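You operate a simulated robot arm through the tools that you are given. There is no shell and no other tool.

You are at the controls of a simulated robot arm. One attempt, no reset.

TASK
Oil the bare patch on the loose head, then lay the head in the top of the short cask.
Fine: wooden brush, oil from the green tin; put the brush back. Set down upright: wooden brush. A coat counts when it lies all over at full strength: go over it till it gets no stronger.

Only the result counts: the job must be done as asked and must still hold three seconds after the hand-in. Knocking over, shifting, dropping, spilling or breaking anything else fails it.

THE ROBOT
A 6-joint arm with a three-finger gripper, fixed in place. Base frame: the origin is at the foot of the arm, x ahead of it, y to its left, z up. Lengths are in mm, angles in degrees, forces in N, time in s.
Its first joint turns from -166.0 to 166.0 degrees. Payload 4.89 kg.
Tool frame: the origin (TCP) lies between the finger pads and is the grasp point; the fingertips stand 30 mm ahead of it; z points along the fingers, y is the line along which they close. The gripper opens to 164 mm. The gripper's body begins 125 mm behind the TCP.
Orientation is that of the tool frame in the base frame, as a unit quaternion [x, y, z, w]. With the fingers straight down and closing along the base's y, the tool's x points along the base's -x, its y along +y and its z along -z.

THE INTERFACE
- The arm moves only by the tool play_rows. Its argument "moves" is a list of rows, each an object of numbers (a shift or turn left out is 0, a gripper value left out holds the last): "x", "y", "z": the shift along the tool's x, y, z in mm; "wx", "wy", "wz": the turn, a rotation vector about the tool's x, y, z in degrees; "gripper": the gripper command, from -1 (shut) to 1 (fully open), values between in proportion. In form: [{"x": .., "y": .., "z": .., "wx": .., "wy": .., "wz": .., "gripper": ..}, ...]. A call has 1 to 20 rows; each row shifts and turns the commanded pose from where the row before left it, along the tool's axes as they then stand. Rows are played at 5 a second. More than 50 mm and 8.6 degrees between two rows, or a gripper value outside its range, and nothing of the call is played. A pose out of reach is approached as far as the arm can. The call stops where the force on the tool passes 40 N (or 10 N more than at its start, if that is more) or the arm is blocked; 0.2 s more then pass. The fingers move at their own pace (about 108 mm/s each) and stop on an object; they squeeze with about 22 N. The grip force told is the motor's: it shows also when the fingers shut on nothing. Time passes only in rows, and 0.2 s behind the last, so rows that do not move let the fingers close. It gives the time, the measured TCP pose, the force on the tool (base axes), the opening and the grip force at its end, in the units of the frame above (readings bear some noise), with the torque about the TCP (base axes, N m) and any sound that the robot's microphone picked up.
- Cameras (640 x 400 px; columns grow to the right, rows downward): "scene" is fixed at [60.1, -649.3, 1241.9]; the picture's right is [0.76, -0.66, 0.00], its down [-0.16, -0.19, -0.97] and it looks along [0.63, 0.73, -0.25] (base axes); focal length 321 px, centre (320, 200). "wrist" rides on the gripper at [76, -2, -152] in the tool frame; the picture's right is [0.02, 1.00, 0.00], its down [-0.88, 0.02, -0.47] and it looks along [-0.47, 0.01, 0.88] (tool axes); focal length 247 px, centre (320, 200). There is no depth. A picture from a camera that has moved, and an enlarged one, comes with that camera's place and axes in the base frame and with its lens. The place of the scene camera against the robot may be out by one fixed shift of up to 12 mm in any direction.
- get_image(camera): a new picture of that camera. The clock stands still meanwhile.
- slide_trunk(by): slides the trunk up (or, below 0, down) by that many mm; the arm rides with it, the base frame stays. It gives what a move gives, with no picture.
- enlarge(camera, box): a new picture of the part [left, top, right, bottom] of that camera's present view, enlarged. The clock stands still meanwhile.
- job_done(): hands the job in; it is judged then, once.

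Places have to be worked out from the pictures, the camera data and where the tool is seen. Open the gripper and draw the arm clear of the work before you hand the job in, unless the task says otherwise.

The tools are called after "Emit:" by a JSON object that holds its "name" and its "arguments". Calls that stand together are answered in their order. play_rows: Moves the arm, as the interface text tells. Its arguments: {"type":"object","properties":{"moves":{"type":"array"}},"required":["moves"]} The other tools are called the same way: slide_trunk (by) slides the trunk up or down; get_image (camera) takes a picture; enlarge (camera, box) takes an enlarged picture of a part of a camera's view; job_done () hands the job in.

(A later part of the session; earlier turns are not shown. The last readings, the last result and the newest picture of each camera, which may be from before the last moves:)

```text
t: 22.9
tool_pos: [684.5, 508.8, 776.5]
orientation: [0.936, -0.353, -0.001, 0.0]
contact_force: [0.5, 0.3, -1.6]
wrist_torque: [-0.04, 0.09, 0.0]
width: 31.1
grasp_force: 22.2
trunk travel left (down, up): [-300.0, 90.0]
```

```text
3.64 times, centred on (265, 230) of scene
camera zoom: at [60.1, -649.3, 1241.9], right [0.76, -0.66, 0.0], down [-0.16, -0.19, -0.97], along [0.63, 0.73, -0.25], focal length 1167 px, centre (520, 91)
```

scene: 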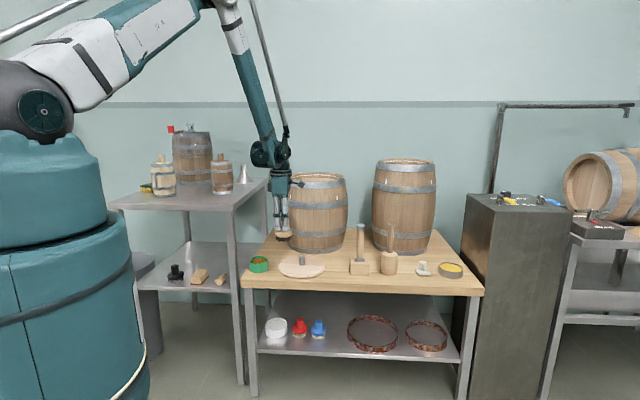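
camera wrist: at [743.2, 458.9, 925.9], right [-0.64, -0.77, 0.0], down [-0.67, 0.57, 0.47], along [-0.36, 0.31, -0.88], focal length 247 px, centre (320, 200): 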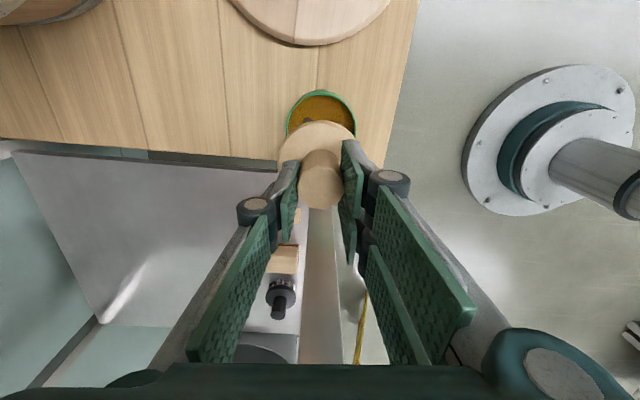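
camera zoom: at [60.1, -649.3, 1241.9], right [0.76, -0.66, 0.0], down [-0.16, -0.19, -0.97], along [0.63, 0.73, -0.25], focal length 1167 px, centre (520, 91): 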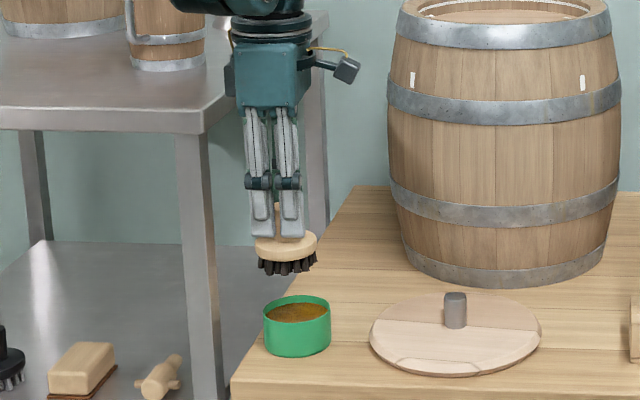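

I need a more accurate tin centre because the views disagree by a few mm. I'll enlarge the tin and brush in the current wrist and scene views.

Emit:
{"name": "enlarge", "arguments": {"camera": "wrist", "box": [270, 80, 370, 160]}}

Emit:
{"name": "enlarge", "arguments": {"camera": "scene", "box": [240, 225, 300, 280]}}

```text
5.00 times, centred on (320, 120) of wrist
camera zoom: at [743.2, 458.9, 925.9], right [-0.64, -0.77, 0.0], down [-0.67, 0.57, 0.47], along [-0.36, 0.31, -0.88], focal length 1235 px, centre (320, 600)
```

zoom: 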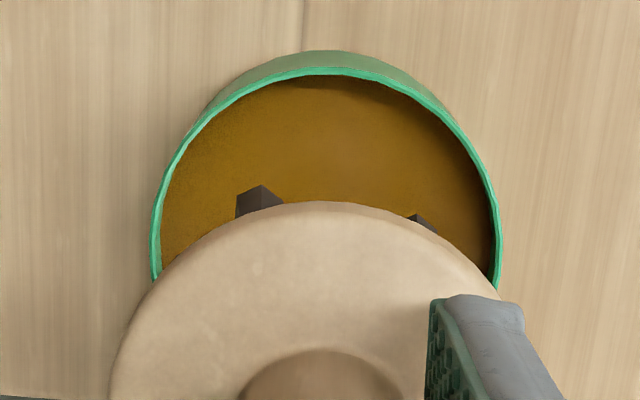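

```text
7.27 times, centred on (270, 252) of scene
camera zoom: at [60.1, -649.3, 1241.9], right [0.76, -0.66, 0.0], down [-0.16, -0.19, -0.97], along [0.63, 0.73, -0.25], focal length 2334 px, centre (684, -182)
```

zoom: 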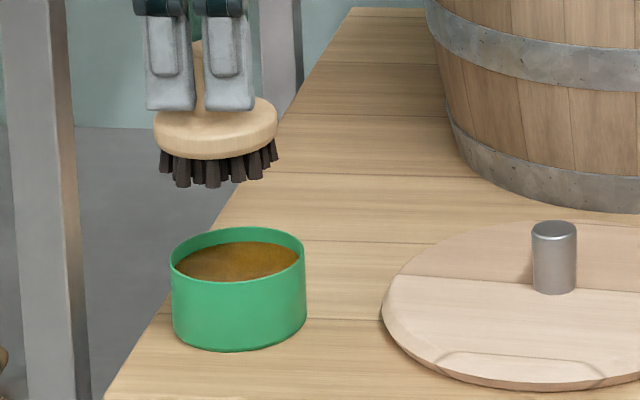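

Both the scene view and this wrist view say the tin's centre lies about 10 mm further along tool +x than the brush. I'll shift by that, go down to about z=735 and check again.

Emit:
{"name": "play_rows", "arguments": {"moves": [{"x": 10.3, "y": 0.6}, {"z": 20}, {"z": 20}, {}]}}

Emit:
{"name": "enlarge", "arguments": {"camera": "wrist", "box": [270, 80, 370, 160]}}

Emit:
{"name": "enlarge", "arguments": {"camera": "scene", "box": [240, 225, 300, 280]}}

```text
t: 23.9
tool_pos: [690.7, 501.0, 735.4]
orientation: [0.936, -0.353, 0.0, 0.0]
contact_force: [0.3, 1.2, -1.3]
wrist_torque: [0.0, 0.04, 0.02]
width: 31.0
grasp_force: 22.1
trunk travel left (down, up): [-300.0, 90.0]
```

```text
5.00 times, centred on (320, 120) of wrist
camera zoom: at [750.1, 450.9, 886.1], right [-0.64, -0.77, 0.0], down [-0.67, 0.57, 0.48], along [-0.36, 0.31, -0.88], focal length 1235 px, centre (320, 600)
```

zoom: 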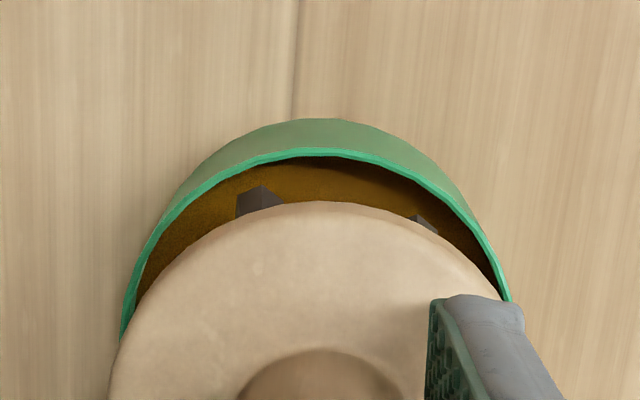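

```text
7.27 times, centred on (270, 252) of scene
camera zoom: at [60.1, -649.3, 1241.9], right [0.76, -0.66, 0.0], down [-0.16, -0.19, -0.97], along [0.63, 0.73, -0.25], focal length 2334 px, centre (684, -182)
```

zoom: 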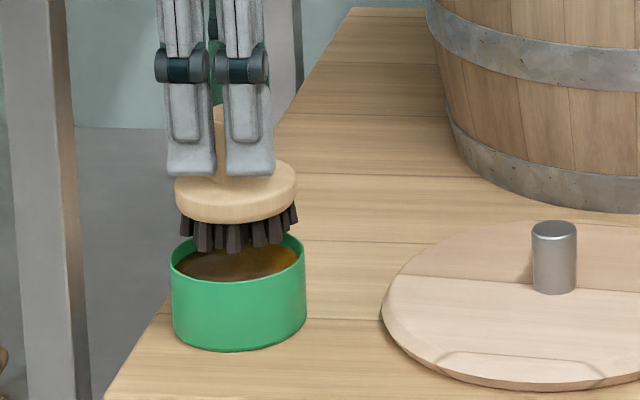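

The brush is now centred over the tin within about 2 mm. I'll lower the bristles in gentle steps and watch how far they enter the oil.

Emit:
{"name": "play_rows", "arguments": {"moves": [{"z": 10}, {"z": 10}, {"z": 10}, {}]}}

Emit:
{"name": "enlarge", "arguments": {"camera": "scene", "box": [240, 225, 300, 280]}}

Emit:
{"name": "enlarge", "arguments": {"camera": "wrist", "box": [270, 80, 370, 160]}}

```text
t: 24.9
tool_pos: [691.3, 499.5, 707.0]
orientation: [0.936, -0.352, 0.0, -0.001]
contact_force: [3.1, -2.2, 17.7]
wrist_torque: [-0.13, -0.07, 0.01]
width: 30.7
grasp_force: 21.8
trunk travel left (down, up): [-300.0, 90.0]
```

```text
7.27 times, centred on (270, 252) of scene
camera zoom: at [60.1, -649.3, 1241.9], right [0.76, -0.66, 0.0], down [-0.16, -0.19, -0.97], along [0.63, 0.73, -0.25], focal length 2334 px, centre (684, -182)
```

zoom: 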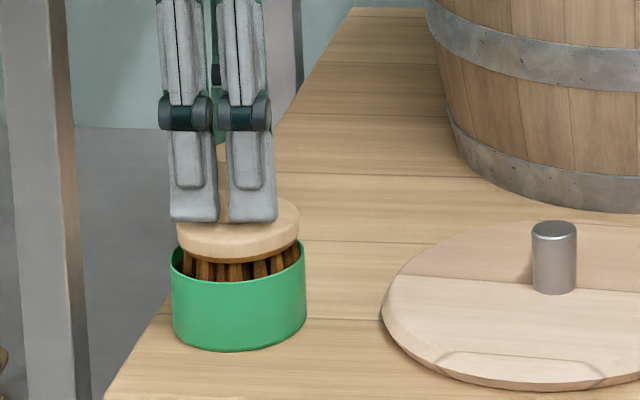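

```text
5.00 times, centred on (320, 120) of wrist
camera zoom: at [750.2, 450.5, 857.2], right [-0.64, -0.77, 0.0], down [-0.67, 0.57, 0.47], along [-0.36, 0.31, -0.88], focal length 1235 px, centre (320, 600)
```

zoom: 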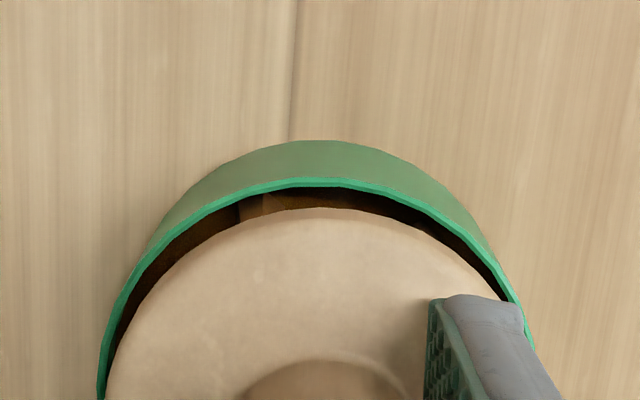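

The bristles have turned brown (loaded) and the brush meets about 18 N of resistance at TCP z≈707. I'll lift it out and inspect the bristles.

Emit:
{"name": "play_rows", "arguments": {"moves": [{"z": -4}, {}, {"z": -10}, {"z": -15}, {"z": -20}, {"z": -20}, {}]}}

Emit:
{"name": "enlarge", "arguments": {"camera": "scene", "box": [230, 210, 310, 280]}}

Emit:
{"name": "get_image", "arguments": {"camera": "wrist"}}

```text
t: 26.5
tool_pos: [693.0, 500.4, 774.8]
orientation: [0.936, -0.352, 0.0, -0.001]
contact_force: [-1.5, -0.7, -0.8]
wrist_torque: [0.01, 0.0, 0.03]
width: 30.4
grasp_force: 21.7
trunk travel left (down, up): [-300.0, 90.0]
```

```text
5.71 times, centred on (270, 245) of scene
camera zoom: at [60.1, -649.3, 1241.9], right [0.76, -0.66, 0.0], down [-0.16, -0.19, -0.97], along [0.63, 0.73, -0.25], focal length 1834 px, centre (606, -57)
```

zoom: 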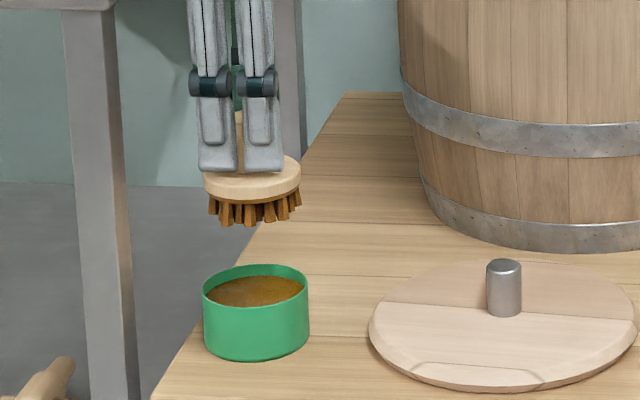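

```text
taken
camera wrist: at [751.5, 451.0, 927.1], right [-0.64, -0.77, 0.0], down [-0.67, 0.57, 0.47], along [-0.36, 0.31, -0.88], focal length 247 px, centre (320, 200)
```

wrist: 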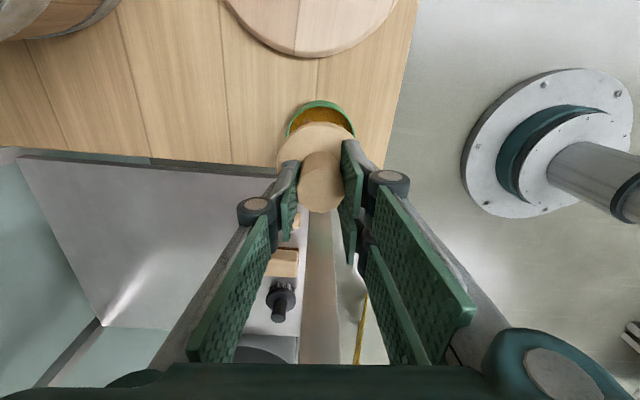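

The bristles are fully loaded and nothing spilled. I'll carry the brush over the front half of the head (brush axis about (789, 341)), still high, and check the position.

Emit:
{"name": "play_rows", "arguments": {"moves": [{"x": 34.6, "y": 11.4}, {"x": 34.6, "y": 11.4}, {"x": 34.6, "y": 11.4}, {"x": 34.6, "y": 11.3}, {"x": 34.6, "y": 11.3}, {"z": 20}, {"z": 20}, {"z": 20}, {}]}}

Emit:
{"name": "get_image", "arguments": {"camera": "wrist"}}

Emit:
{"name": "enlarge", "arguments": {"camera": "scene", "box": [255, 225, 345, 285]}}

```text
t: 28.5
tool_pos: [784.2, 344.9, 713.9]
orientation: [0.936, -0.353, 0.0, 0.0]
contact_force: [0.0, 0.5, -1.1]
wrist_torque: [-0.01, 0.03, 0.01]
width: 30.7
grasp_force: 21.4
trunk travel left (down, up): [-300.0, 90.0]
```

```text
taken
camera wrist: at [843.7, 295.3, 864.7], right [-0.64, -0.77, 0.0], down [-0.67, 0.57, 0.48], along [-0.36, 0.31, -0.88], focal length 247 px, centre (320, 200)
```

wrist: 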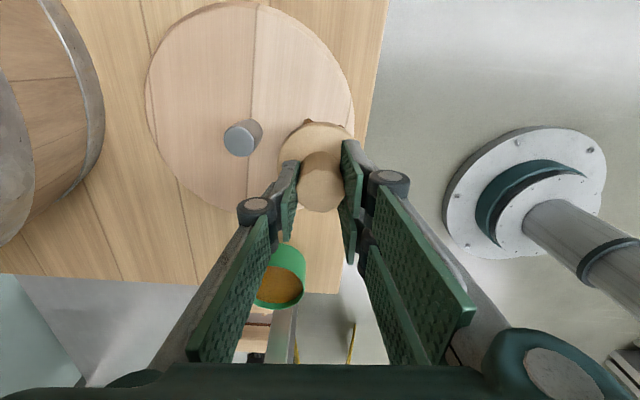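

```text
6.67 times, centred on (300, 255) of scene
camera zoom: at [60.1, -649.3, 1241.9], right [0.76, -0.66, 0.0], down [-0.16, -0.19, -0.97], along [0.63, 0.73, -0.25], focal length 2140 px, centre (453, -167)
```

zoom: 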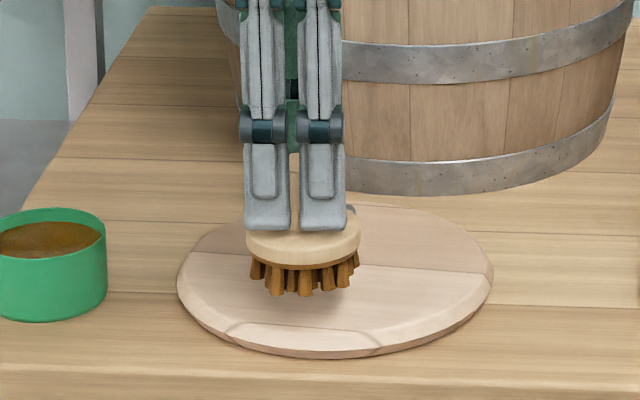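

The brush is over the bare half. I'll lower slowly until light contact shows in the force reading.

Emit:
{"name": "play_rows", "arguments": {"moves": [{"z": 8}, {"z": 4}, {"z": 3}, {}]}}

Emit:
{"name": "enlarge", "arguments": {"camera": "scene", "box": [265, 240, 345, 285]}}

```text
t: 29.5
tool_pos: [785.0, 343.2, 699.3]
orientation: [0.936, -0.353, 0.0, 0.0]
contact_force: [-0.4, 0.1, -1.4]
wrist_torque: [0.01, 0.01, 0.0]
width: 30.6
grasp_force: 22.1
trunk travel left (down, up): [-300.0, 90.0]
```

```text
8.00 times, centred on (305, 262) of scene
camera zoom: at [60.1, -649.3, 1241.9], right [0.76, -0.66, 0.0], down [-0.16, -0.19, -0.97], along [0.63, 0.73, -0.25], focal length 2568 px, centre (440, -300)
```

zoom: 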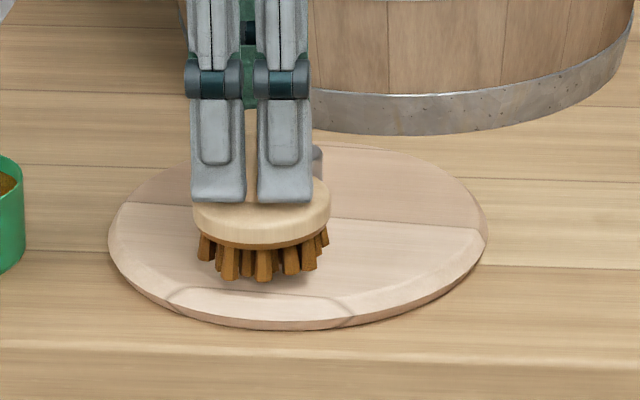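

There's still a small gap under the bristles, so I'll continue down in small steps.

Emit:
{"name": "play_rows", "arguments": {"moves": [{"z": 3}, {"z": 2}, {}]}}

Emit:
{"name": "enlarge", "arguments": {"camera": "scene", "box": [265, 240, 345, 285]}}

```text
t: 30.3
tool_pos: [784.5, 344.0, 695.1]
orientation: [0.936, -0.353, -0.001, -0.001]
contact_force: [0.3, -0.1, -1.3]
wrist_torque: [0.02, 0.02, 0.01]
width: 30.3
grasp_force: 22.3
trunk travel left (down, up): [-300.0, 90.0]
```

```text
8.00 times, centred on (305, 262) of scene
camera zoom: at [60.1, -649.3, 1241.9], right [0.76, -0.66, 0.0], down [-0.16, -0.19, -0.97], along [0.63, 0.73, -0.25], focal length 2568 px, centre (440, -300)
```

zoom: 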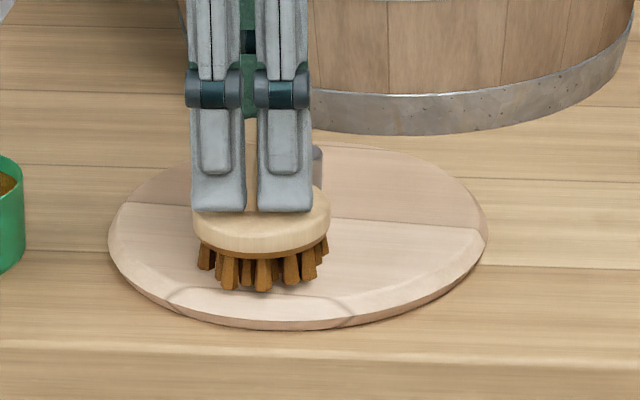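

Still no contact force; I'll continue in 2 mm steps.

Emit:
{"name": "play_rows", "arguments": {"moves": [{"z": 2}, {}, {"z": 2}, {}]}}

Emit:
{"name": "enlarge", "arguments": {"camera": "scene", "box": [265, 240, 345, 285]}}

```text
t: 31.3
tool_pos: [783.6, 343.4, 691.0]
orientation: [0.936, -0.353, 0.0, -0.002]
contact_force: [0.3, -0.7, -1.5]
wrist_torque: [0.01, -0.02, 0.04]
width: 30.6
grasp_force: 21.9
trunk travel left (down, up): [-300.0, 90.0]
```

```text
8.00 times, centred on (305, 262) of scene
camera zoom: at [60.1, -649.3, 1241.9], right [0.76, -0.66, 0.0], down [-0.16, -0.19, -0.97], along [0.63, 0.73, -0.25], focal length 2568 px, centre (440, -300)
```

zoom: 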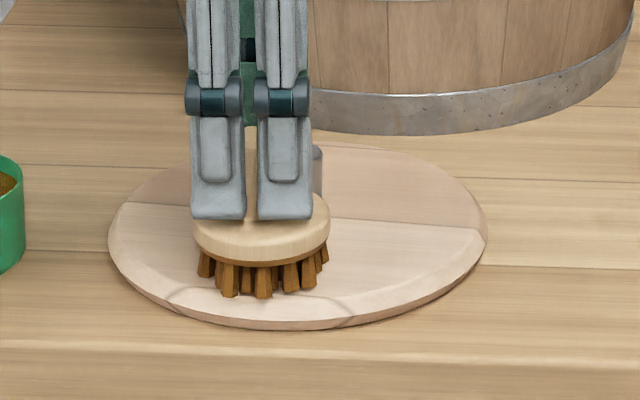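

No contact yet at TCP z=691; going on down.

Emit:
{"name": "play_rows", "arguments": {"moves": [{"z": 2}, {}, {"z": 1.5}, {}]}}

Emit:
{"name": "enlarge", "arguments": {"camera": "scene", "box": [265, 240, 345, 285]}}

```text
t: 32.3
tool_pos: [783.8, 343.3, 688.5]
orientation: [0.936, -0.353, -0.001, -0.001]
contact_force: [2.9, 0.5, 18.1]
wrist_torque: [-0.05, -0.07, 0.08]
width: 30.9
grasp_force: 22.4
trunk travel left (down, up): [-300.0, 90.0]
```

```text
8.00 times, centred on (305, 262) of scene
camera zoom: at [60.1, -649.3, 1241.9], right [0.76, -0.66, 0.0], down [-0.16, -0.19, -0.97], along [0.63, 0.73, -0.25], focal length 2568 px, centre (440, -300)
```

zoom: 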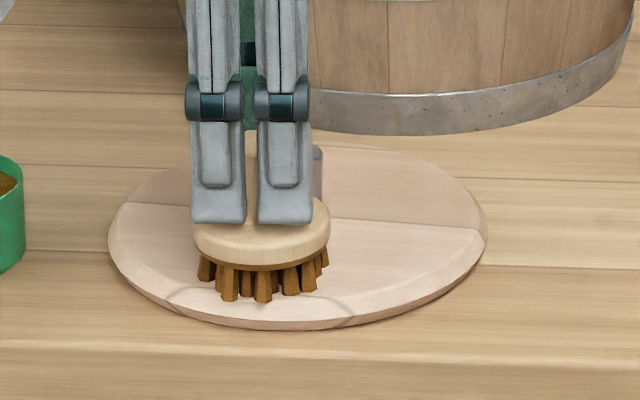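

Contact: 18 N at z≈688.5, quite stiff. I'll ease off slightly for a light pressure before stroking.

Emit:
{"name": "play_rows", "arguments": {"moves": [{"z": -0.6}, {}]}}

```text
t: 32.9
tool_pos: [784.3, 344.6, 687.8]
orientation: [0.936, -0.352, 0.0, -0.001]
contact_force: [3.6, 1.2, 11.8]
wrist_torque: [-0.07, -0.09, 0.07]
width: 30.7
grasp_force: 21.2
trunk travel left (down, up): [-300.0, 90.0]
```

Pressure is about 12 N, good. I'll make the first stroke along the outer arc towards the right end of the seam, and look at how the coat shows.

Emit:
{"name": "play_rows", "arguments": {"moves": [{"x": 10.2, "y": 0.2}, {"x": 10.3, "y": 0.25}, {"x": 9.2, "y": -2}, {"x": 9.15, "y": -2.1}, {"x": 8.3, "y": -4.4}, {"x": 8.3, "y": -4.4}, {"x": 6.9, "y": -6.4}, {"x": 6.9, "y": -6.4}, {"x": 5, "y": -8}, {"x": 4.9, "y": -8}, {"x": 2.1, "y": -5.9}, {"x": 2.1, "y": -5.9}]}}

Emit:
{"name": "enlarge", "arguments": {"camera": "scene", "box": [265, 240, 345, 285]}}

Emit:
{"name": "get_image", "arguments": {"camera": "wrist"}}

```text
t: 35.5
tool_pos: [882.5, 328.7, 687.0]
orientation: [0.936, -0.352, -0.001, -0.001]
contact_force: [-1.3, -0.7, 3.7]
wrist_torque: [-0.07, 0.12, 0.02]
width: 30.4
grasp_force: 22.4
trunk travel left (down, up): [-300.0, 90.0]
```

```text
8.00 times, centred on (305, 262) of scene
camera zoom: at [60.1, -649.3, 1241.9], right [0.76, -0.66, 0.0], down [-0.16, -0.19, -0.97], along [0.63, 0.73, -0.25], focal length 2568 px, centre (440, -300)
```

zoom: 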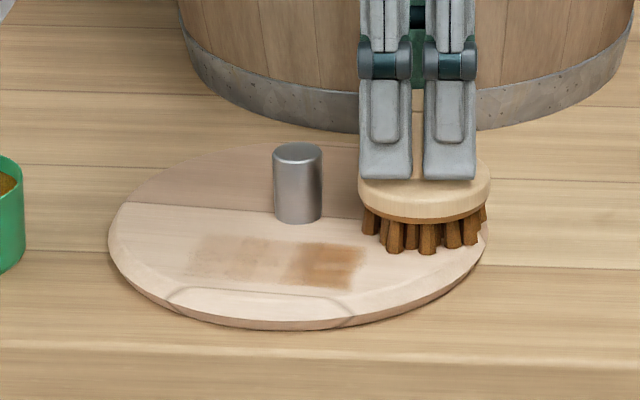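

```text
taken
camera wrist: at [942.1, 279.0, 838.8], right [-0.64, -0.77, 0.0], down [-0.67, 0.57, 0.47], along [-0.36, 0.31, -0.88], focal length 247 px, centre (320, 200)
```

wrist: 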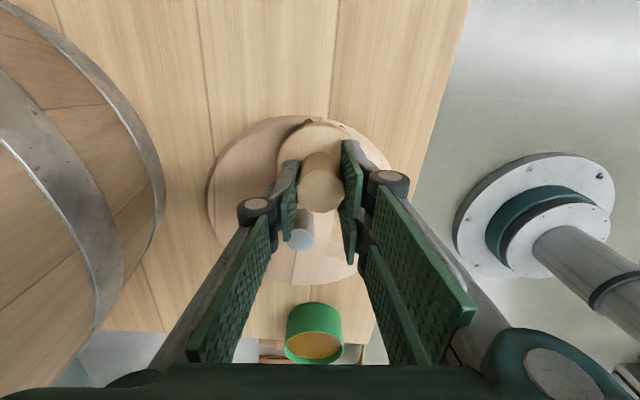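

A brown coat shows within a definite rectangular area on the front half, so that is the real patch. I'll lift the brush and move it aside to see its outline clearly.

Emit:
{"name": "play_rows", "arguments": {"moves": [{"z": -10}, {"z": -30}, {"z": -40}, {"x": 20, "y": -20}, {"x": 20, "y": -30}, {}]}}

Emit:
{"name": "enlarge", "arguments": {"camera": "scene", "box": [270, 245, 340, 285]}}

Emit:
{"name": "get_image", "arguments": {"camera": "wrist"}}

```text
t: 36.9
tool_pos: [946.7, 340.1, 767.1]
orientation: [0.936, -0.352, -0.002, 0.0]
contact_force: [0.1, 0.0, -1.2]
wrist_torque: [-0.04, 0.05, 0.01]
width: 30.5
grasp_force: 21.5
trunk travel left (down, up): [-300.0, 90.0]
```

```text
9.14 times, centred on (305, 265) of scene
camera zoom: at [60.1, -649.3, 1241.9], right [0.76, -0.66, 0.0], down [-0.16, -0.19, -0.97], along [0.63, 0.73, -0.25], focal length 2935 px, centre (457, -394)
```

zoom: 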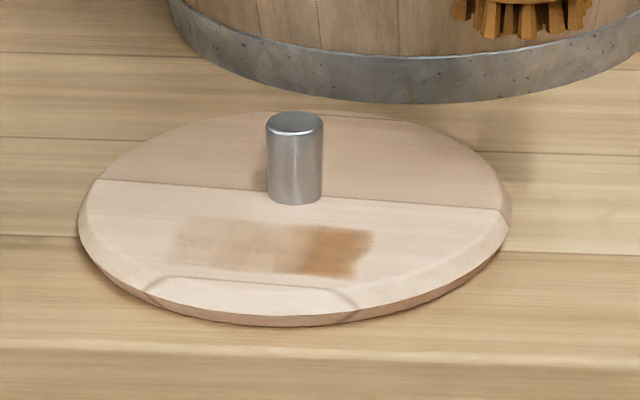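

```text
taken
camera wrist: at [1005.6, 290.8, 917.9], right [-0.64, -0.77, 0.0], down [-0.67, 0.57, 0.48], along [-0.36, 0.31, -0.88], focal length 247 px, centre (320, 200)
```

wrist: 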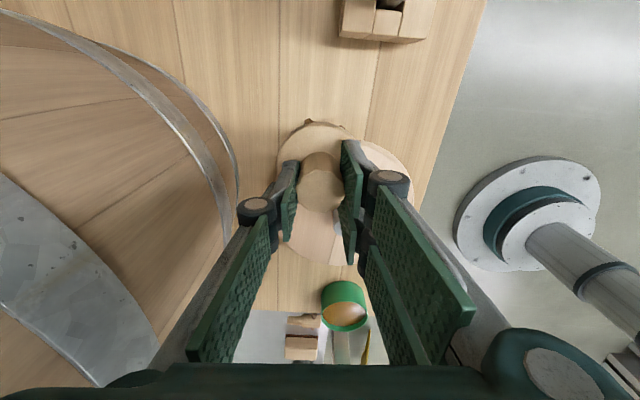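

The patch is a rectangle, roughly ±48 mm along the seam by 32–80 mm in front of the knob's centre. I'll move away from the cask, position the brush at the patch's left end and come down again.

Emit:
{"name": "play_rows", "arguments": {"moves": [{"x": -20, "y": 30}, {"x": -37.8, "y": 14}, {"x": -37.8, "y": 14}, {"x": -37.8, "y": 14}, {"x": -37.6, "y": 13.2}, {"z": 30}, {"z": 30}, {"z": 15}, {}]}}

Emit:
{"name": "enlarge", "arguments": {"camera": "scene", "box": [265, 240, 345, 285]}}

```text
t: 38.9
tool_pos: [760.8, 390.8, 692.4]
orientation: [0.936, -0.352, -0.001, 0.0]
contact_force: [0.5, 0.3, -1.2]
wrist_torque: [-0.01, 0.08, -0.02]
width: 30.6
grasp_force: 21.9
trunk travel left (down, up): [-300.0, 90.0]
```

```text
8.00 times, centred on (305, 262) of scene
camera zoom: at [60.1, -649.3, 1241.9], right [0.76, -0.66, 0.0], down [-0.16, -0.19, -0.97], along [0.63, 0.73, -0.25], focal length 2568 px, centre (440, -300)
```

zoom: 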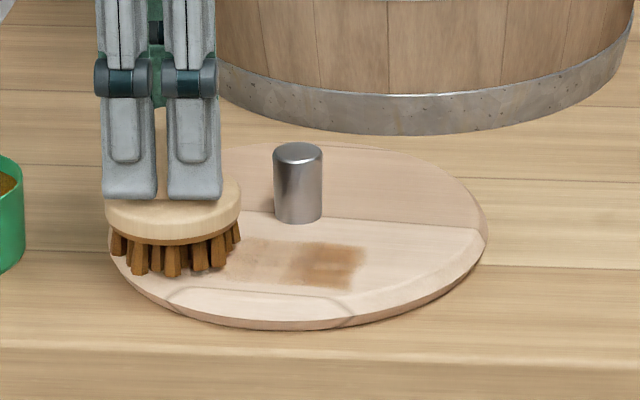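

The brush is above the left end of the patch. I'll lower to light contact.

Emit:
{"name": "play_rows", "arguments": {"moves": [{"z": 3}, {"z": 1}, {"z": 0.6}, {}]}}

```text
t: 39.9
tool_pos: [760.6, 389.4, 689.1]
orientation: [0.936, -0.352, 0.0, -0.002]
contact_force: [0.5, 0.1, -1.3]
wrist_torque: [0.0, 0.02, -0.02]
width: 30.4
grasp_force: 22.2
trunk travel left (down, up): [-300.0, 90.0]
```

Emit:
{"name": "play_rows", "arguments": {"moves": [{"z": 1}, {"z": 0.5}, {}]}}

```text
t: 40.7
tool_pos: [759.9, 387.8, 689.0]
orientation: [0.936, -0.352, -0.001, -0.001]
contact_force: [1.0, 5.4, 15.9]
wrist_torque: [0.04, -0.03, 0.05]
width: 30.5
grasp_force: 22.2
trunk travel left (down, up): [-300.0, 90.0]
```

Contact at about 16 N; I'll ease by 0.4 mm and stroke across the patch to the right.

Emit:
{"name": "play_rows", "arguments": {"moves": [{"z": -0.4}, {"x": 6.75, "y": 1.15}, {"x": 6.75, "y": 1.15}, {"x": 6.75, "y": 1.15}, {"x": 6.75, "y": 1.15}, {"x": 6.75, "y": 1.15}, {"x": 6.75, "y": 1.15}, {"x": 6.75, "y": 1.15}, {"x": 6.75, "y": 1.15}, {"x": 6.75, "y": 1.15}, {"x": 6.75, "y": 1.15}, {"x": 6.75, "y": 1.15}, {"x": 6.75, "y": 1.15}, {"x": 6.75, "y": 1.15}, {"x": 6.75, "y": 1.15}, {"x": 6.75, "y": 1.15}]}}

Emit:
{"name": "enlarge", "arguments": {"camera": "scene", "box": [265, 240, 345, 285]}}

```text
t: 44.1
tool_pos: [827.3, 309.6, 687.6]
orientation: [0.936, -0.352, 0.0, -0.001]
contact_force: [-3.0, 3.2, 12.0]
wrist_torque: [-0.01, -0.09, 0.03]
width: 30.4
grasp_force: 21.9
trunk travel left (down, up): [-300.0, 90.0]
```

```text
8.00 times, centred on (305, 262) of scene
camera zoom: at [60.1, -649.3, 1241.9], right [0.76, -0.66, 0.0], down [-0.16, -0.19, -0.97], along [0.63, 0.73, -0.25], focal length 2568 px, centre (440, -300)
```

zoom: 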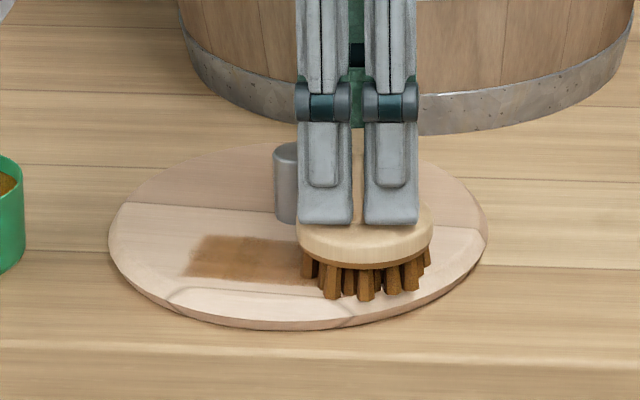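

The coat is building and the head hasn't moved. I'll shift slightly nearer the knob and stroke back.

Emit:
{"name": "play_rows", "arguments": {"moves": [{"x": 1.0, "y": -5.9}, {"x": -6.75, "y": -1.15}, {"x": -6.75, "y": -1.15}, {"x": -6.75, "y": -1.15}, {"x": -6.75, "y": -1.15}, {"x": -6.75, "y": -1.15}, {"x": -6.75, "y": -1.15}, {"x": -6.75, "y": -1.15}, {"x": -6.75, "y": -1.15}, {"x": -6.75, "y": -1.15}, {"x": -6.75, "y": -1.15}, {"x": -6.75, "y": -1.15}, {"x": -6.75, "y": -1.15}, {"x": -6.75, "y": -1.15}, {"x": -6.75, "y": -1.15}, {"x": -6.75, "y": -1.15}]}}

Emit:
{"name": "enlarge", "arguments": {"camera": "scene", "box": [265, 240, 345, 285]}}

```text
t: 47.5
tool_pos: [764.5, 392.0, 687.0]
orientation: [0.936, -0.353, 0.0, -0.001]
contact_force: [0.9, -0.3, -1.8]
wrist_torque: [0.05, -0.01, 0.0]
width: 30.5
grasp_force: 22.0
trunk travel left (down, up): [-300.0, 90.0]
```

```text
8.00 times, centred on (305, 262) of scene
camera zoom: at [60.1, -649.3, 1241.9], right [0.76, -0.66, 0.0], down [-0.16, -0.19, -0.97], along [0.63, 0.73, -0.25], focal length 2568 px, centre (440, -300)
```

zoom: 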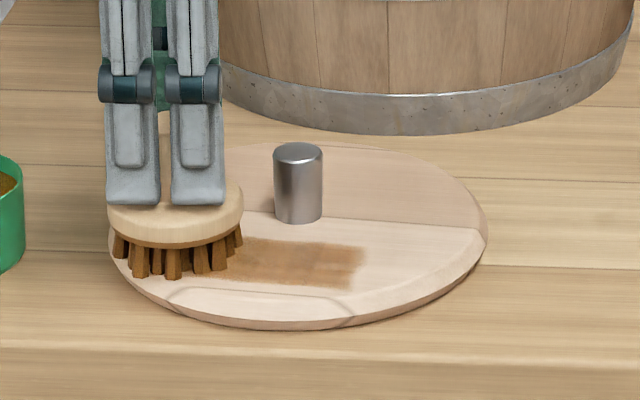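

The pressure has faded, so I'll lower a little to regain contact before the next stroke.

Emit:
{"name": "play_rows", "arguments": {"moves": [{"z": 0.6}, {"z": 0.5}, {}]}}

```text
t: 48.3
tool_pos: [766.0, 392.4, 686.4]
orientation: [0.935, -0.353, -0.001, -0.001]
contact_force: [-3.2, 1.5, 16.4]
wrist_torque: [-0.1, -0.08, 0.06]
width: 30.4
grasp_force: 22.0
trunk travel left (down, up): [-300.0, 90.0]
```

Contact regained. Next stroke rightwards along the outer part of the patch.

Emit:
{"name": "play_rows", "arguments": {"moves": [{"x": -1.0, "y": 5.9}, {"x": -1.0, "y": 5.9}, {"x": 6.75, "y": 1.15}, {"x": 6.75, "y": 1.15}, {"x": 6.75, "y": 1.15}, {"x": 6.75, "y": 1.15}, {"x": 6.75, "y": 1.15}, {"x": 6.75, "y": 1.15}, {"x": 6.75, "y": 1.15}, {"x": 6.75, "y": 1.15}, {"x": 6.75, "y": 1.15}, {"x": 6.75, "y": 1.15}, {"x": 6.75, "y": 1.15}, {"x": 6.75, "y": 1.15}, {"x": 6.75, "y": 1.15}, {"x": 6.75, "y": 1.15}, {"x": 6.75, "y": 1.15}]}}

Emit:
{"name": "enlarge", "arguments": {"camera": "scene", "box": [265, 240, 345, 285]}}

```text
t: 51.9
tool_pos: [822.7, 306.7, 685.7]
orientation: [0.936, -0.352, 0.0, -0.001]
contact_force: [-1.7, 0.6, 4.4]
wrist_torque: [0.1, 0.1, 0.03]
width: 30.6
grasp_force: 21.2
trunk travel left (down, up): [-300.0, 90.0]
```

```text
8.00 times, centred on (305, 262) of scene
camera zoom: at [60.1, -649.3, 1241.9], right [0.76, -0.66, 0.0], down [-0.16, -0.19, -0.97], along [0.63, 0.73, -0.25], focal length 2568 px, centre (440, -300)
```

zoom: 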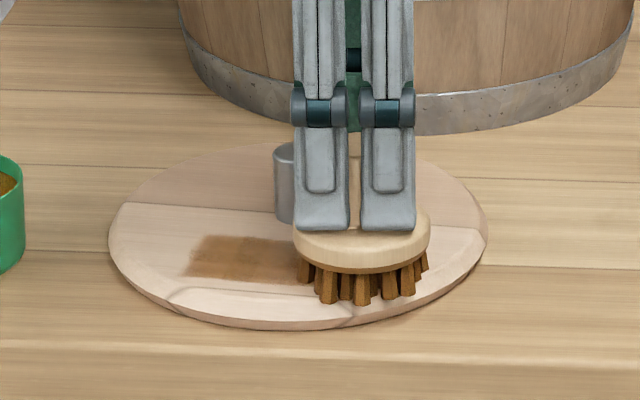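

Pressing lightly again and stroking back along the inner part.

Emit:
{"name": "play_rows", "arguments": {"moves": [{"z": 0.4}, {"x": 1.1, "y": -6.9}, {"x": 1.1, "y": -5.9}, {"x": -6.75, "y": -1.15}, {"x": -6.75, "y": -1.15}, {"x": -6.75, "y": -1.15}, {"x": -6.75, "y": -1.15}, {"x": -6.75, "y": -1.15}, {"x": -6.75, "y": -1.15}, {"x": -6.75, "y": -1.15}, {"x": -6.75, "y": -1.15}, {"x": -6.75, "y": -1.15}, {"x": -6.75, "y": -1.15}, {"x": -6.75, "y": -1.15}, {"x": -6.75, "y": -1.15}, {"x": -6.75, "y": -1.15}, {"x": -6.75, "y": -1.15}, {"x": -6.75, "y": -1.15}]}}

Emit:
{"name": "enlarge", "arguments": {"camera": "scene", "box": [265, 240, 345, 285]}}

```text
t: 55.7
tool_pos: [764.6, 392.3, 685.0]
orientation: [0.936, -0.352, 0.0, -0.001]
contact_force: [0.4, 0.4, -1.0]
wrist_torque: [0.04, 0.04, -0.04]
width: 30.3
grasp_force: 21.7
trunk travel left (down, up): [-300.0, 90.0]
```

```text
8.00 times, centred on (305, 262) of scene
camera zoom: at [60.1, -649.3, 1241.9], right [0.76, -0.66, 0.0], down [-0.16, -0.19, -0.97], along [0.63, 0.73, -0.25], focal length 2568 px, centre (440, -300)
```

zoom: 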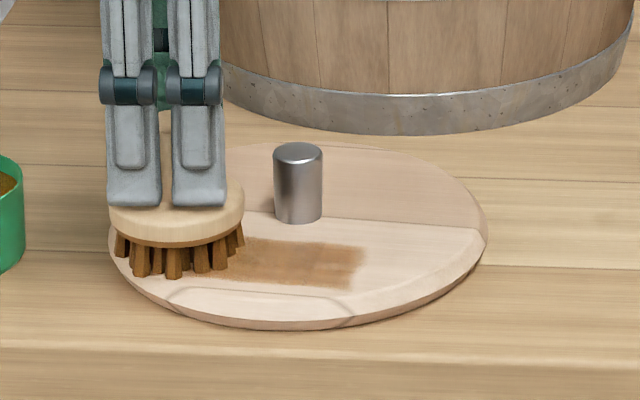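

The force reads zero again at the left end. I'll check how the brush sits in the grip and how the coat looks.

Emit:
{"name": "enlarge", "arguments": {"camera": "wrist", "box": [220, 80, 420, 240]}}

Emit:
{"name": "enlarge", "arguments": {"camera": "scene", "box": [270, 230, 320, 270]}}

```text
2.50 times, centred on (320, 160) of wrist
camera zoom: at [824.8, 343.4, 836.7], right [-0.64, -0.77, 0.0], down [-0.67, 0.57, 0.48], along [-0.36, 0.31, -0.88], focal length 617 px, centre (320, 300)
```

zoom: 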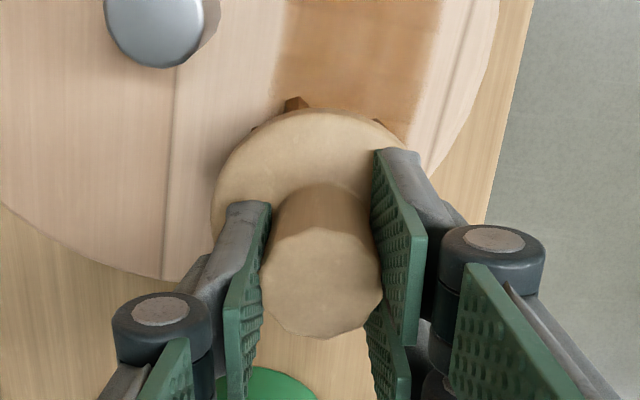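

```text
10.00 times, centred on (295, 250) of scene
camera zoom: at [60.1, -649.3, 1241.9], right [0.76, -0.66, 0.0], down [-0.16, -0.19, -0.97], along [0.63, 0.73, -0.25], focal length 3210 px, centre (570, -300)
```

zoom: 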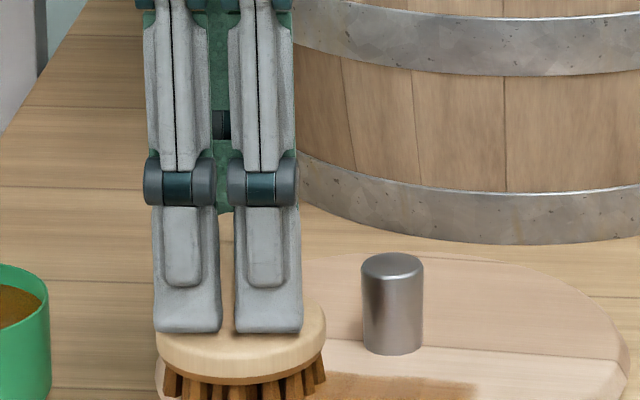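

Emit:
{"name": "play_rows", "arguments": {"moves": [{"z": 0.6}, {"z": 0.5}, {}]}}

```text
t: 56.5
tool_pos: [765.3, 393.1, 686.1]
orientation: [0.936, -0.353, -0.001, -0.001]
contact_force: [-1.4, -2.4, 13.0]
wrist_torque: [-0.05, 0.08, 0.0]
width: 30.1
grasp_force: 21.6
trunk travel left (down, up): [-300.0, 90.0]
```

Contact at 13 N; another rightward stroke through the middle of the patch.

Emit:
{"name": "play_rows", "arguments": {"moves": [{"x": -0.5, "y": 3}, {"x": 6.75, "y": 1.15}, {"x": 6.75, "y": 1.15}, {"x": 6.75, "y": 1.15}, {"x": 6.75, "y": 1.15}, {"x": 6.75, "y": 1.15}, {"x": 6.75, "y": 1.15, "z": 0.2}, {"x": 6.75, "y": 1.15}, {"x": 6.75, "y": 1.15}, {"x": 6.75, "y": 1.15}, {"x": 6.75, "y": 1.15, "z": 0.2}, {"x": 6.75, "y": 1.15}, {"x": 6.75, "y": 1.15}, {"x": 6.75, "y": 1.15}, {"x": 6.75, "y": 1.15}, {"x": 6.75, "y": 1.15}]}}

Emit:
{"name": "enlarge", "arguments": {"camera": "scene", "box": [265, 240, 345, 285]}}

```text
t: 59.9
tool_pos: [830.3, 312.1, 684.3]
orientation: [0.936, -0.353, -0.001, -0.001]
contact_force: [-2.4, 2.6, 11.9]
wrist_torque: [-0.01, -0.13, 0.0]
width: 30.3
grasp_force: 22.2
trunk travel left (down, up): [-300.0, 90.0]
```

```text
8.00 times, centred on (305, 262) of scene
camera zoom: at [60.1, -649.3, 1241.9], right [0.76, -0.66, 0.0], down [-0.16, -0.19, -0.97], along [0.63, 0.73, -0.25], focal length 2568 px, centre (440, -300)
```

zoom: 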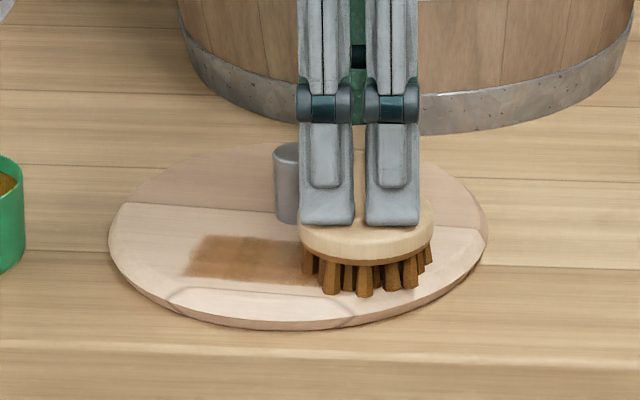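

Back stroke along the outer side, then I'll lift to inspect the coat.

Emit:
{"name": "play_rows", "arguments": {"moves": [{"x": -1.0, "y": 6}, {"x": -6.75, "y": -1.15, "z": 0.2}, {"x": -6.75, "y": -1.15}, {"x": -6.75, "y": -1.15}, {"x": -6.75, "y": -1.15}, {"x": -6.75, "y": -1.15, "z": 0.2}, {"x": -6.75, "y": -1.15}, {"x": -6.75, "y": -1.15}, {"x": -6.75, "y": -1.15}, {"x": -6.75, "y": -1.15, "z": 0.2}, {"x": -6.75, "y": -1.15}, {"x": -6.75, "y": -1.15}, {"x": -6.75, "y": -1.15}, {"x": -6.75, "y": -1.15}, {"x": -6.75, "y": -1.15}, {"x": -6.75, "y": -1.15}]}}

Emit:
{"name": "play_rows", "arguments": {"moves": [{"z": -10}, {"z": -30}, {"z": -40}, {"x": -30, "y": 0}, {"x": -40, "y": 0}, {}]}}

Emit:
{"name": "enlarge", "arguments": {"camera": "scene", "box": [270, 245, 340, 285]}}

Emit:
{"name": "get_image", "arguments": {"camera": "wrist"}}

```text
t: 63.3
tool_pos: [758.4, 386.8, 684.0]
orientation: [0.936, -0.352, -0.001, -0.001]
contact_force: [1.0, -0.1, 1.9]
wrist_torque: [0.1, 0.0, 0.02]
width: 30.0
grasp_force: 21.9
trunk travel left (down, up): [-300.0, 90.0]
```

```text
t: 64.7
tool_pos: [705.5, 434.7, 765.5]
orientation: [0.936, -0.353, 0.0, -0.001]
contact_force: [0.3, 0.8, -1.7]
wrist_torque: [-0.01, -0.02, -0.02]
width: 30.3
grasp_force: 21.9
trunk travel left (down, up): [-300.0, 90.0]
```

```text
9.14 times, centred on (305, 265) of scene
camera zoom: at [60.1, -649.3, 1241.9], right [0.76, -0.66, 0.0], down [-0.16, -0.19, -0.97], along [0.63, 0.73, -0.25], focal length 2935 px, centre (457, -394)
```

zoom: 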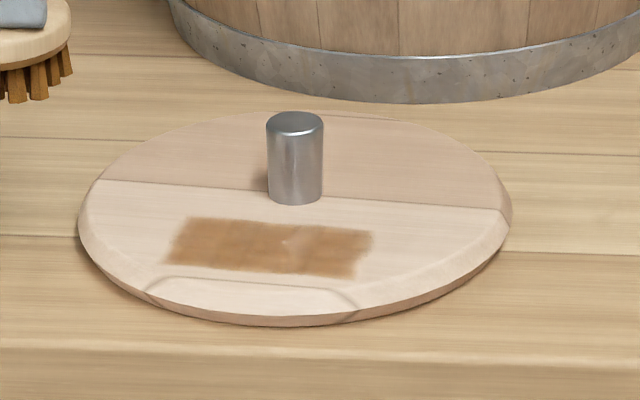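

```text
taken
camera wrist: at [764.9, 384.8, 916.6], right [-0.64, -0.77, 0.0], down [-0.67, 0.57, 0.47], along [-0.36, 0.31, -0.88], focal length 247 px, centre (320, 200)
```

wrist: 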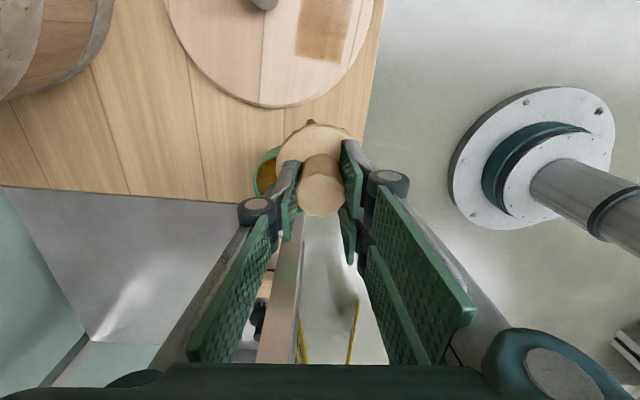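

The patch is well browned but there may be paler areas. I'll zoom in to check evenness.

Emit:
{"name": "enlarge", "arguments": {"camera": "scene", "box": [285, 264, 315, 280]}}

Emit:
{"name": "enlarge", "arguments": {"camera": "wrist", "box": [270, 0, 370, 80]}}

Emit:
{"name": "enlarge", "arguments": {"camera": "scene", "box": [255, 235, 295, 265]}}

```text
16.00 times, centred on (300, 272) of scene
camera zoom: at [60.1, -649.3, 1241.9], right [0.76, -0.66, 0.0], down [-0.16, -0.19, -0.97], along [0.63, 0.73, -0.25], focal length 5136 px, centre (640, -952)
```

zoom: 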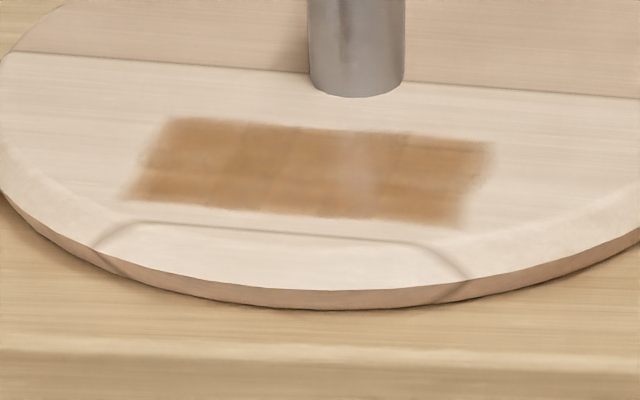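

```text
5.00 times, centred on (320, 40) of wrist
camera zoom: at [764.9, 384.8, 916.6], right [-0.64, -0.77, 0.0], down [-0.67, 0.57, 0.47], along [-0.36, 0.31, -0.88], focal length 1235 px, centre (320, 1000)
```

zoom: 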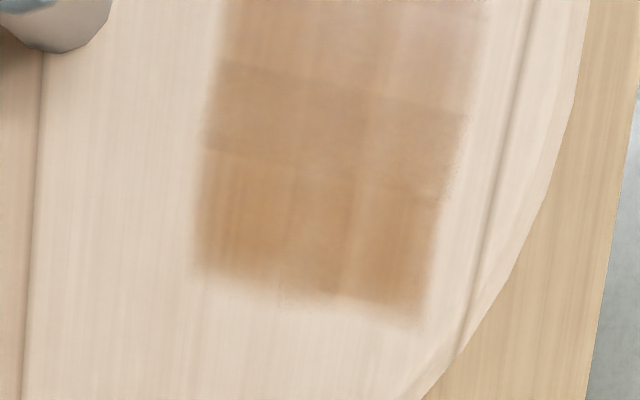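

```text
13.33 times, centred on (275, 250) of scene
camera zoom: at [60.1, -649.3, 1241.9], right [0.76, -0.66, 0.0], down [-0.16, -0.19, -0.97], along [0.63, 0.73, -0.25], focal length 4280 px, centre (920, -467)
```

zoom: 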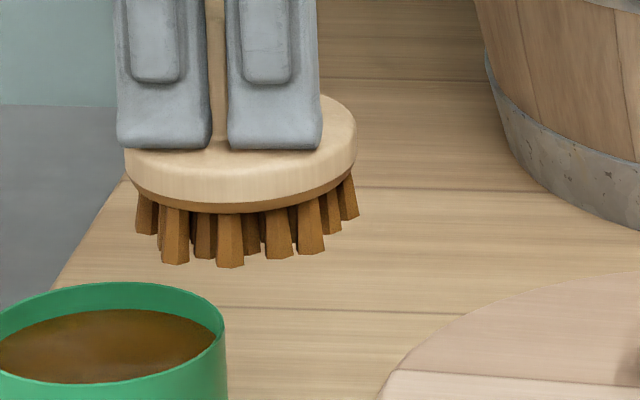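

The coat shows cells of differing strength, stronger at the left end, so more passes are needed. I'll return to the left end and get back into contact.

Emit:
{"name": "play_rows", "arguments": {"moves": [{"x": 35.5, "y": -2.4}, {"x": 35.6, "y": -2.5}, {"z": 40}, {"z": 30}, {"z": 9}, {}, {"z": 1}, {}]}}

```text
t: 66.5
tool_pos: [763.8, 392.7, 683.5]
orientation: [0.936, -0.353, 0.0, -0.001]
contact_force: [-0.4, -0.3, 1.1]
wrist_torque: [0.02, 0.05, 0.02]
width: 30.4
grasp_force: 22.0
trunk travel left (down, up): [-300.0, 90.0]
```

Just touching. I'll add a touch of pressure and run two full strokes, right and left.

Emit:
{"name": "play_rows", "arguments": {"moves": [{"z": 0.5}, {"x": 10.3, "y": 1.75}, {"x": 10.3, "y": 1.75}, {"x": 10.3, "y": 1.75}, {"x": 10.3, "y": 1.75}, {"x": 10.3, "y": 1.75}, {"x": 10.3, "y": 1.75}, {"x": 10.3, "y": 1.75}, {"x": 10.3, "y": 1.75}, {"x": 10.3, "y": 1.75}, {"x": 10.3, "y": 1.75}, {"x": -0.8, "y": 5, "z": 0.2}, {"x": -12, "y": -2.0, "z": 0.05}, {"x": -12, "y": -2.0, "z": 0.05}, {"x": -12, "y": -2.0, "z": 0.05}, {"x": -12, "y": -2.0, "z": 0.05}, {"x": -12, "y": -2.0, "z": 0.05}, {"x": -12, "y": -2.0, "z": 0.05}, {"x": -12, "y": -2.0, "z": 0.05}, {"x": -12, "y": -2.0, "z": 0.05}]}}

```text
t: 69.5
tool_pos: [813.1, 317.7, 681.9]
orientation: [0.935, -0.354, 0.0, -0.001]
contact_force: [-4.5, -0.9, 24.7]
wrist_torque: [-0.07, 0.29, -0.02]
width: 30.1
grasp_force: 22.3
trunk travel left (down, up): [-300.0, 90.0]
stopped in row 14: the force on the tool passed its limit at 44 N (the readings are from after the stop); the commanded pose is now the measured one
```

The force rose to 44 N; the brush no longer slides up in the grip (the fingertips are likely down on its disc). I'll raise a little to relieve it and check.

Emit:
{"name": "play_rows", "arguments": {"moves": [{"z": -0.8}, {}]}}

Emit:
{"name": "enlarge", "arguments": {"camera": "scene", "box": [265, 240, 345, 285]}}

```text
t: 70.1
tool_pos: [811.9, 317.2, 682.8]
orientation: [0.936, -0.352, 0.0, -0.001]
contact_force: [-3.4, 2.4, 19.5]
wrist_torque: [0.09, 0.23, 0.01]
width: 30.1
grasp_force: 22.1
trunk travel left (down, up): [-300.0, 90.0]
```

```text
8.00 times, centred on (305, 262) of scene
camera zoom: at [60.1, -649.3, 1241.9], right [0.76, -0.66, 0.0], down [-0.16, -0.19, -0.97], along [0.63, 0.73, -0.25], focal length 2568 px, centre (440, -300)
```

zoom: 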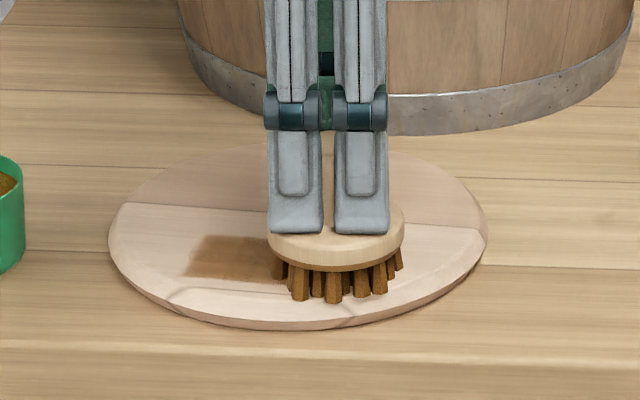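

Emit:
{"name": "play_rows", "arguments": {"moves": [{"z": -0.5}, {}, {"x": -8.5, "y": -1.45}, {"x": -8.5, "y": -1.45}, {"x": -8.5, "y": -1.45}, {"x": -8.5, "y": -1.45}, {"x": -8.5, "y": -1.45}, {"x": -8.5, "y": -1.45}, {"x": -8.5, "y": -1.45}, {"x": -8.5, "y": -1.45}, {"x": -8.5, "y": -1.45}]}}

```text
t: 72.5
tool_pos: [764.3, 376.0, 682.5]
orientation: [0.935, -0.353, -0.001, -0.001]
contact_force: [1.6, -0.5, 8.9]
wrist_torque: [-0.11, -0.15, -0.01]
width: 30.1
grasp_force: 21.9
trunk travel left (down, up): [-300.0, 90.0]
```

Pressure is steady at about 9 N. I'll continue to the left end, shift inwards and stroke right again.

Emit:
{"name": "play_rows", "arguments": {"moves": [{"x": -8, "y": -1.35}, {"x": -6, "y": -1.0}, {"x": 1.1, "y": -6.4}, {"x": 1.1, "y": -6.4}, {"x": 8.5, "y": 1.45}, {"x": 8.5, "y": 1.45, "z": -0.05}, {"x": 8.5, "y": 1.45}, {"x": 8.5, "y": 1.45, "z": -0.05}, {"x": 8.5, "y": 1.45}, {"x": 8.5, "y": 1.45, "z": -0.05}, {"x": 8.5, "y": 1.45}, {"x": 8.5, "y": 1.45, "z": -0.05}, {"x": 8.5, "y": 1.45}, {"x": 8.5, "y": 1.45, "z": -0.05}, {"x": 8.5, "y": 1.45}, {"x": 8.5, "y": 1.45}]}}

```text
t: 75.9
tool_pos: [830.9, 316.6, 683.5]
orientation: [0.936, -0.352, 0.0, 0.0]
contact_force: [0.6, 0.6, -1.5]
wrist_torque: [-0.03, -0.04, -0.04]
width: 30.1
grasp_force: 21.9
trunk travel left (down, up): [-300.0, 90.0]
```

Contact faded at the right end; I'll press 0.7 mm and make the return strokes.

Emit:
{"name": "play_rows", "arguments": {"moves": [{"z": 0.7}, {}]}}

```text
t: 76.5
tool_pos: [831.0, 315.7, 684.2]
orientation: [0.936, -0.352, 0.0, 0.0]
contact_force: [0.6, -0.5, 0.3]
wrist_torque: [0.0, -0.02, 0.01]
width: 30.0
grasp_force: 22.4
trunk travel left (down, up): [-300.0, 90.0]
```

Emit:
{"name": "play_rows", "arguments": {"moves": [{"z": 0.4}, {}]}}

```text
t: 77.1
tool_pos: [831.1, 316.3, 683.7]
orientation: [0.936, -0.353, 0.0, 0.0]
contact_force: [-0.1, -1.9, 8.3]
wrist_torque: [-0.06, 0.02, 0.0]
width: 30.1
grasp_force: 22.0
trunk travel left (down, up): [-300.0, 90.0]
```

Contact at 8 N. Stroke left through the middle of the patch.

Emit:
{"name": "play_rows", "arguments": {"moves": [{"x": -0.5, "y": 3}, {"x": -8.5, "y": -1.45}, {"x": -8.5, "y": -1.45, "z": 0.03}, {"x": -8.5, "y": -1.45}, {"x": -8.5, "y": -1.45, "z": 0.03}, {"x": -8.5, "y": -1.45}, {"x": -8.5, "y": -1.45}, {"x": -8.5, "y": -1.45, "z": 0.03}, {"x": -8.5, "y": -1.45}, {"x": -8.5, "y": -1.45}, {"x": -8.5, "y": -1.45, "z": 0.03}, {"x": -8.5, "y": -1.45}, {"x": -8.5, "y": -1.45}]}}

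```text
t: 79.9
tool_pos: [761.6, 394.3, 682.7]
orientation: [0.935, -0.353, 0.0, -0.002]
contact_force: [6.0, -9.0, 32.3]
wrist_torque: [-0.52, -0.45, -0.01]
width: 30.1
grasp_force: 22.0
trunk travel left (down, up): [-300.0, 90.0]
```

Force is 32 N at the left end, so I'll ease up.

Emit:
{"name": "play_rows", "arguments": {"moves": [{"z": -0.9}, {}]}}

```text
t: 80.5
tool_pos: [762.5, 395.1, 682.7]
orientation: [0.936, -0.353, -0.001, -0.001]
contact_force: [-2.4, -5.3, 12.4]
wrist_torque: [-0.15, 0.21, 0.03]
width: 30.0
grasp_force: 21.9
trunk travel left (down, up): [-300.0, 90.0]
```

Emit:
{"name": "play_rows", "arguments": {"moves": [{"x": -0.9, "y": 5.2}, {"x": -0.9, "y": 5.2}, {"x": 8.5, "y": 1.45}, {"x": 8.5, "y": 1.45}, {"x": 8.5, "y": 1.45}, {"x": 8.5, "y": 1.45}, {"x": 8.5, "y": 1.45}, {"x": 8.5, "y": 1.45}, {"x": 8.5, "y": 1.45}, {"x": 8.5, "y": 1.45}, {"x": 8.5, "y": 1.45}, {"x": 8.5, "y": 1.45}, {"x": 8.5, "y": 1.45}, {"x": 8.5, "y": 1.45}]}}

Emit:
{"name": "enlarge", "arguments": {"camera": "scene", "box": [265, 240, 345, 285]}}

```text
t: 83.5
tool_pos: [820.5, 307.2, 683.9]
orientation: [0.935, -0.354, 0.0, 0.0]
contact_force: [-0.9, -0.2, 5.1]
wrist_torque: [0.04, 0.19, -0.01]
width: 30.2
grasp_force: 22.2
trunk travel left (down, up): [-300.0, 90.0]
```

```text
8.00 times, centred on (305, 262) of scene
camera zoom: at [60.1, -649.3, 1241.9], right [0.76, -0.66, 0.0], down [-0.16, -0.19, -0.97], along [0.63, 0.73, -0.25], focal length 2568 px, centre (440, -300)
```

zoom: 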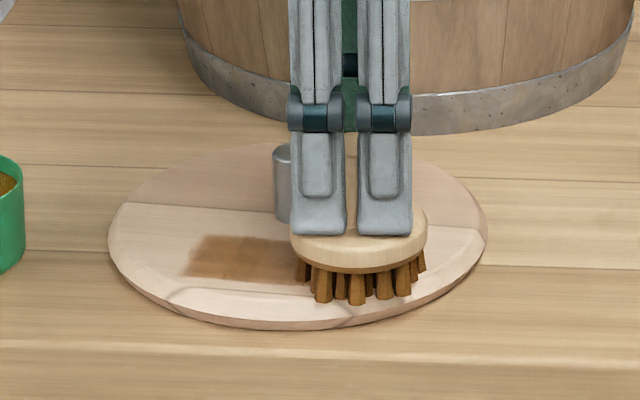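

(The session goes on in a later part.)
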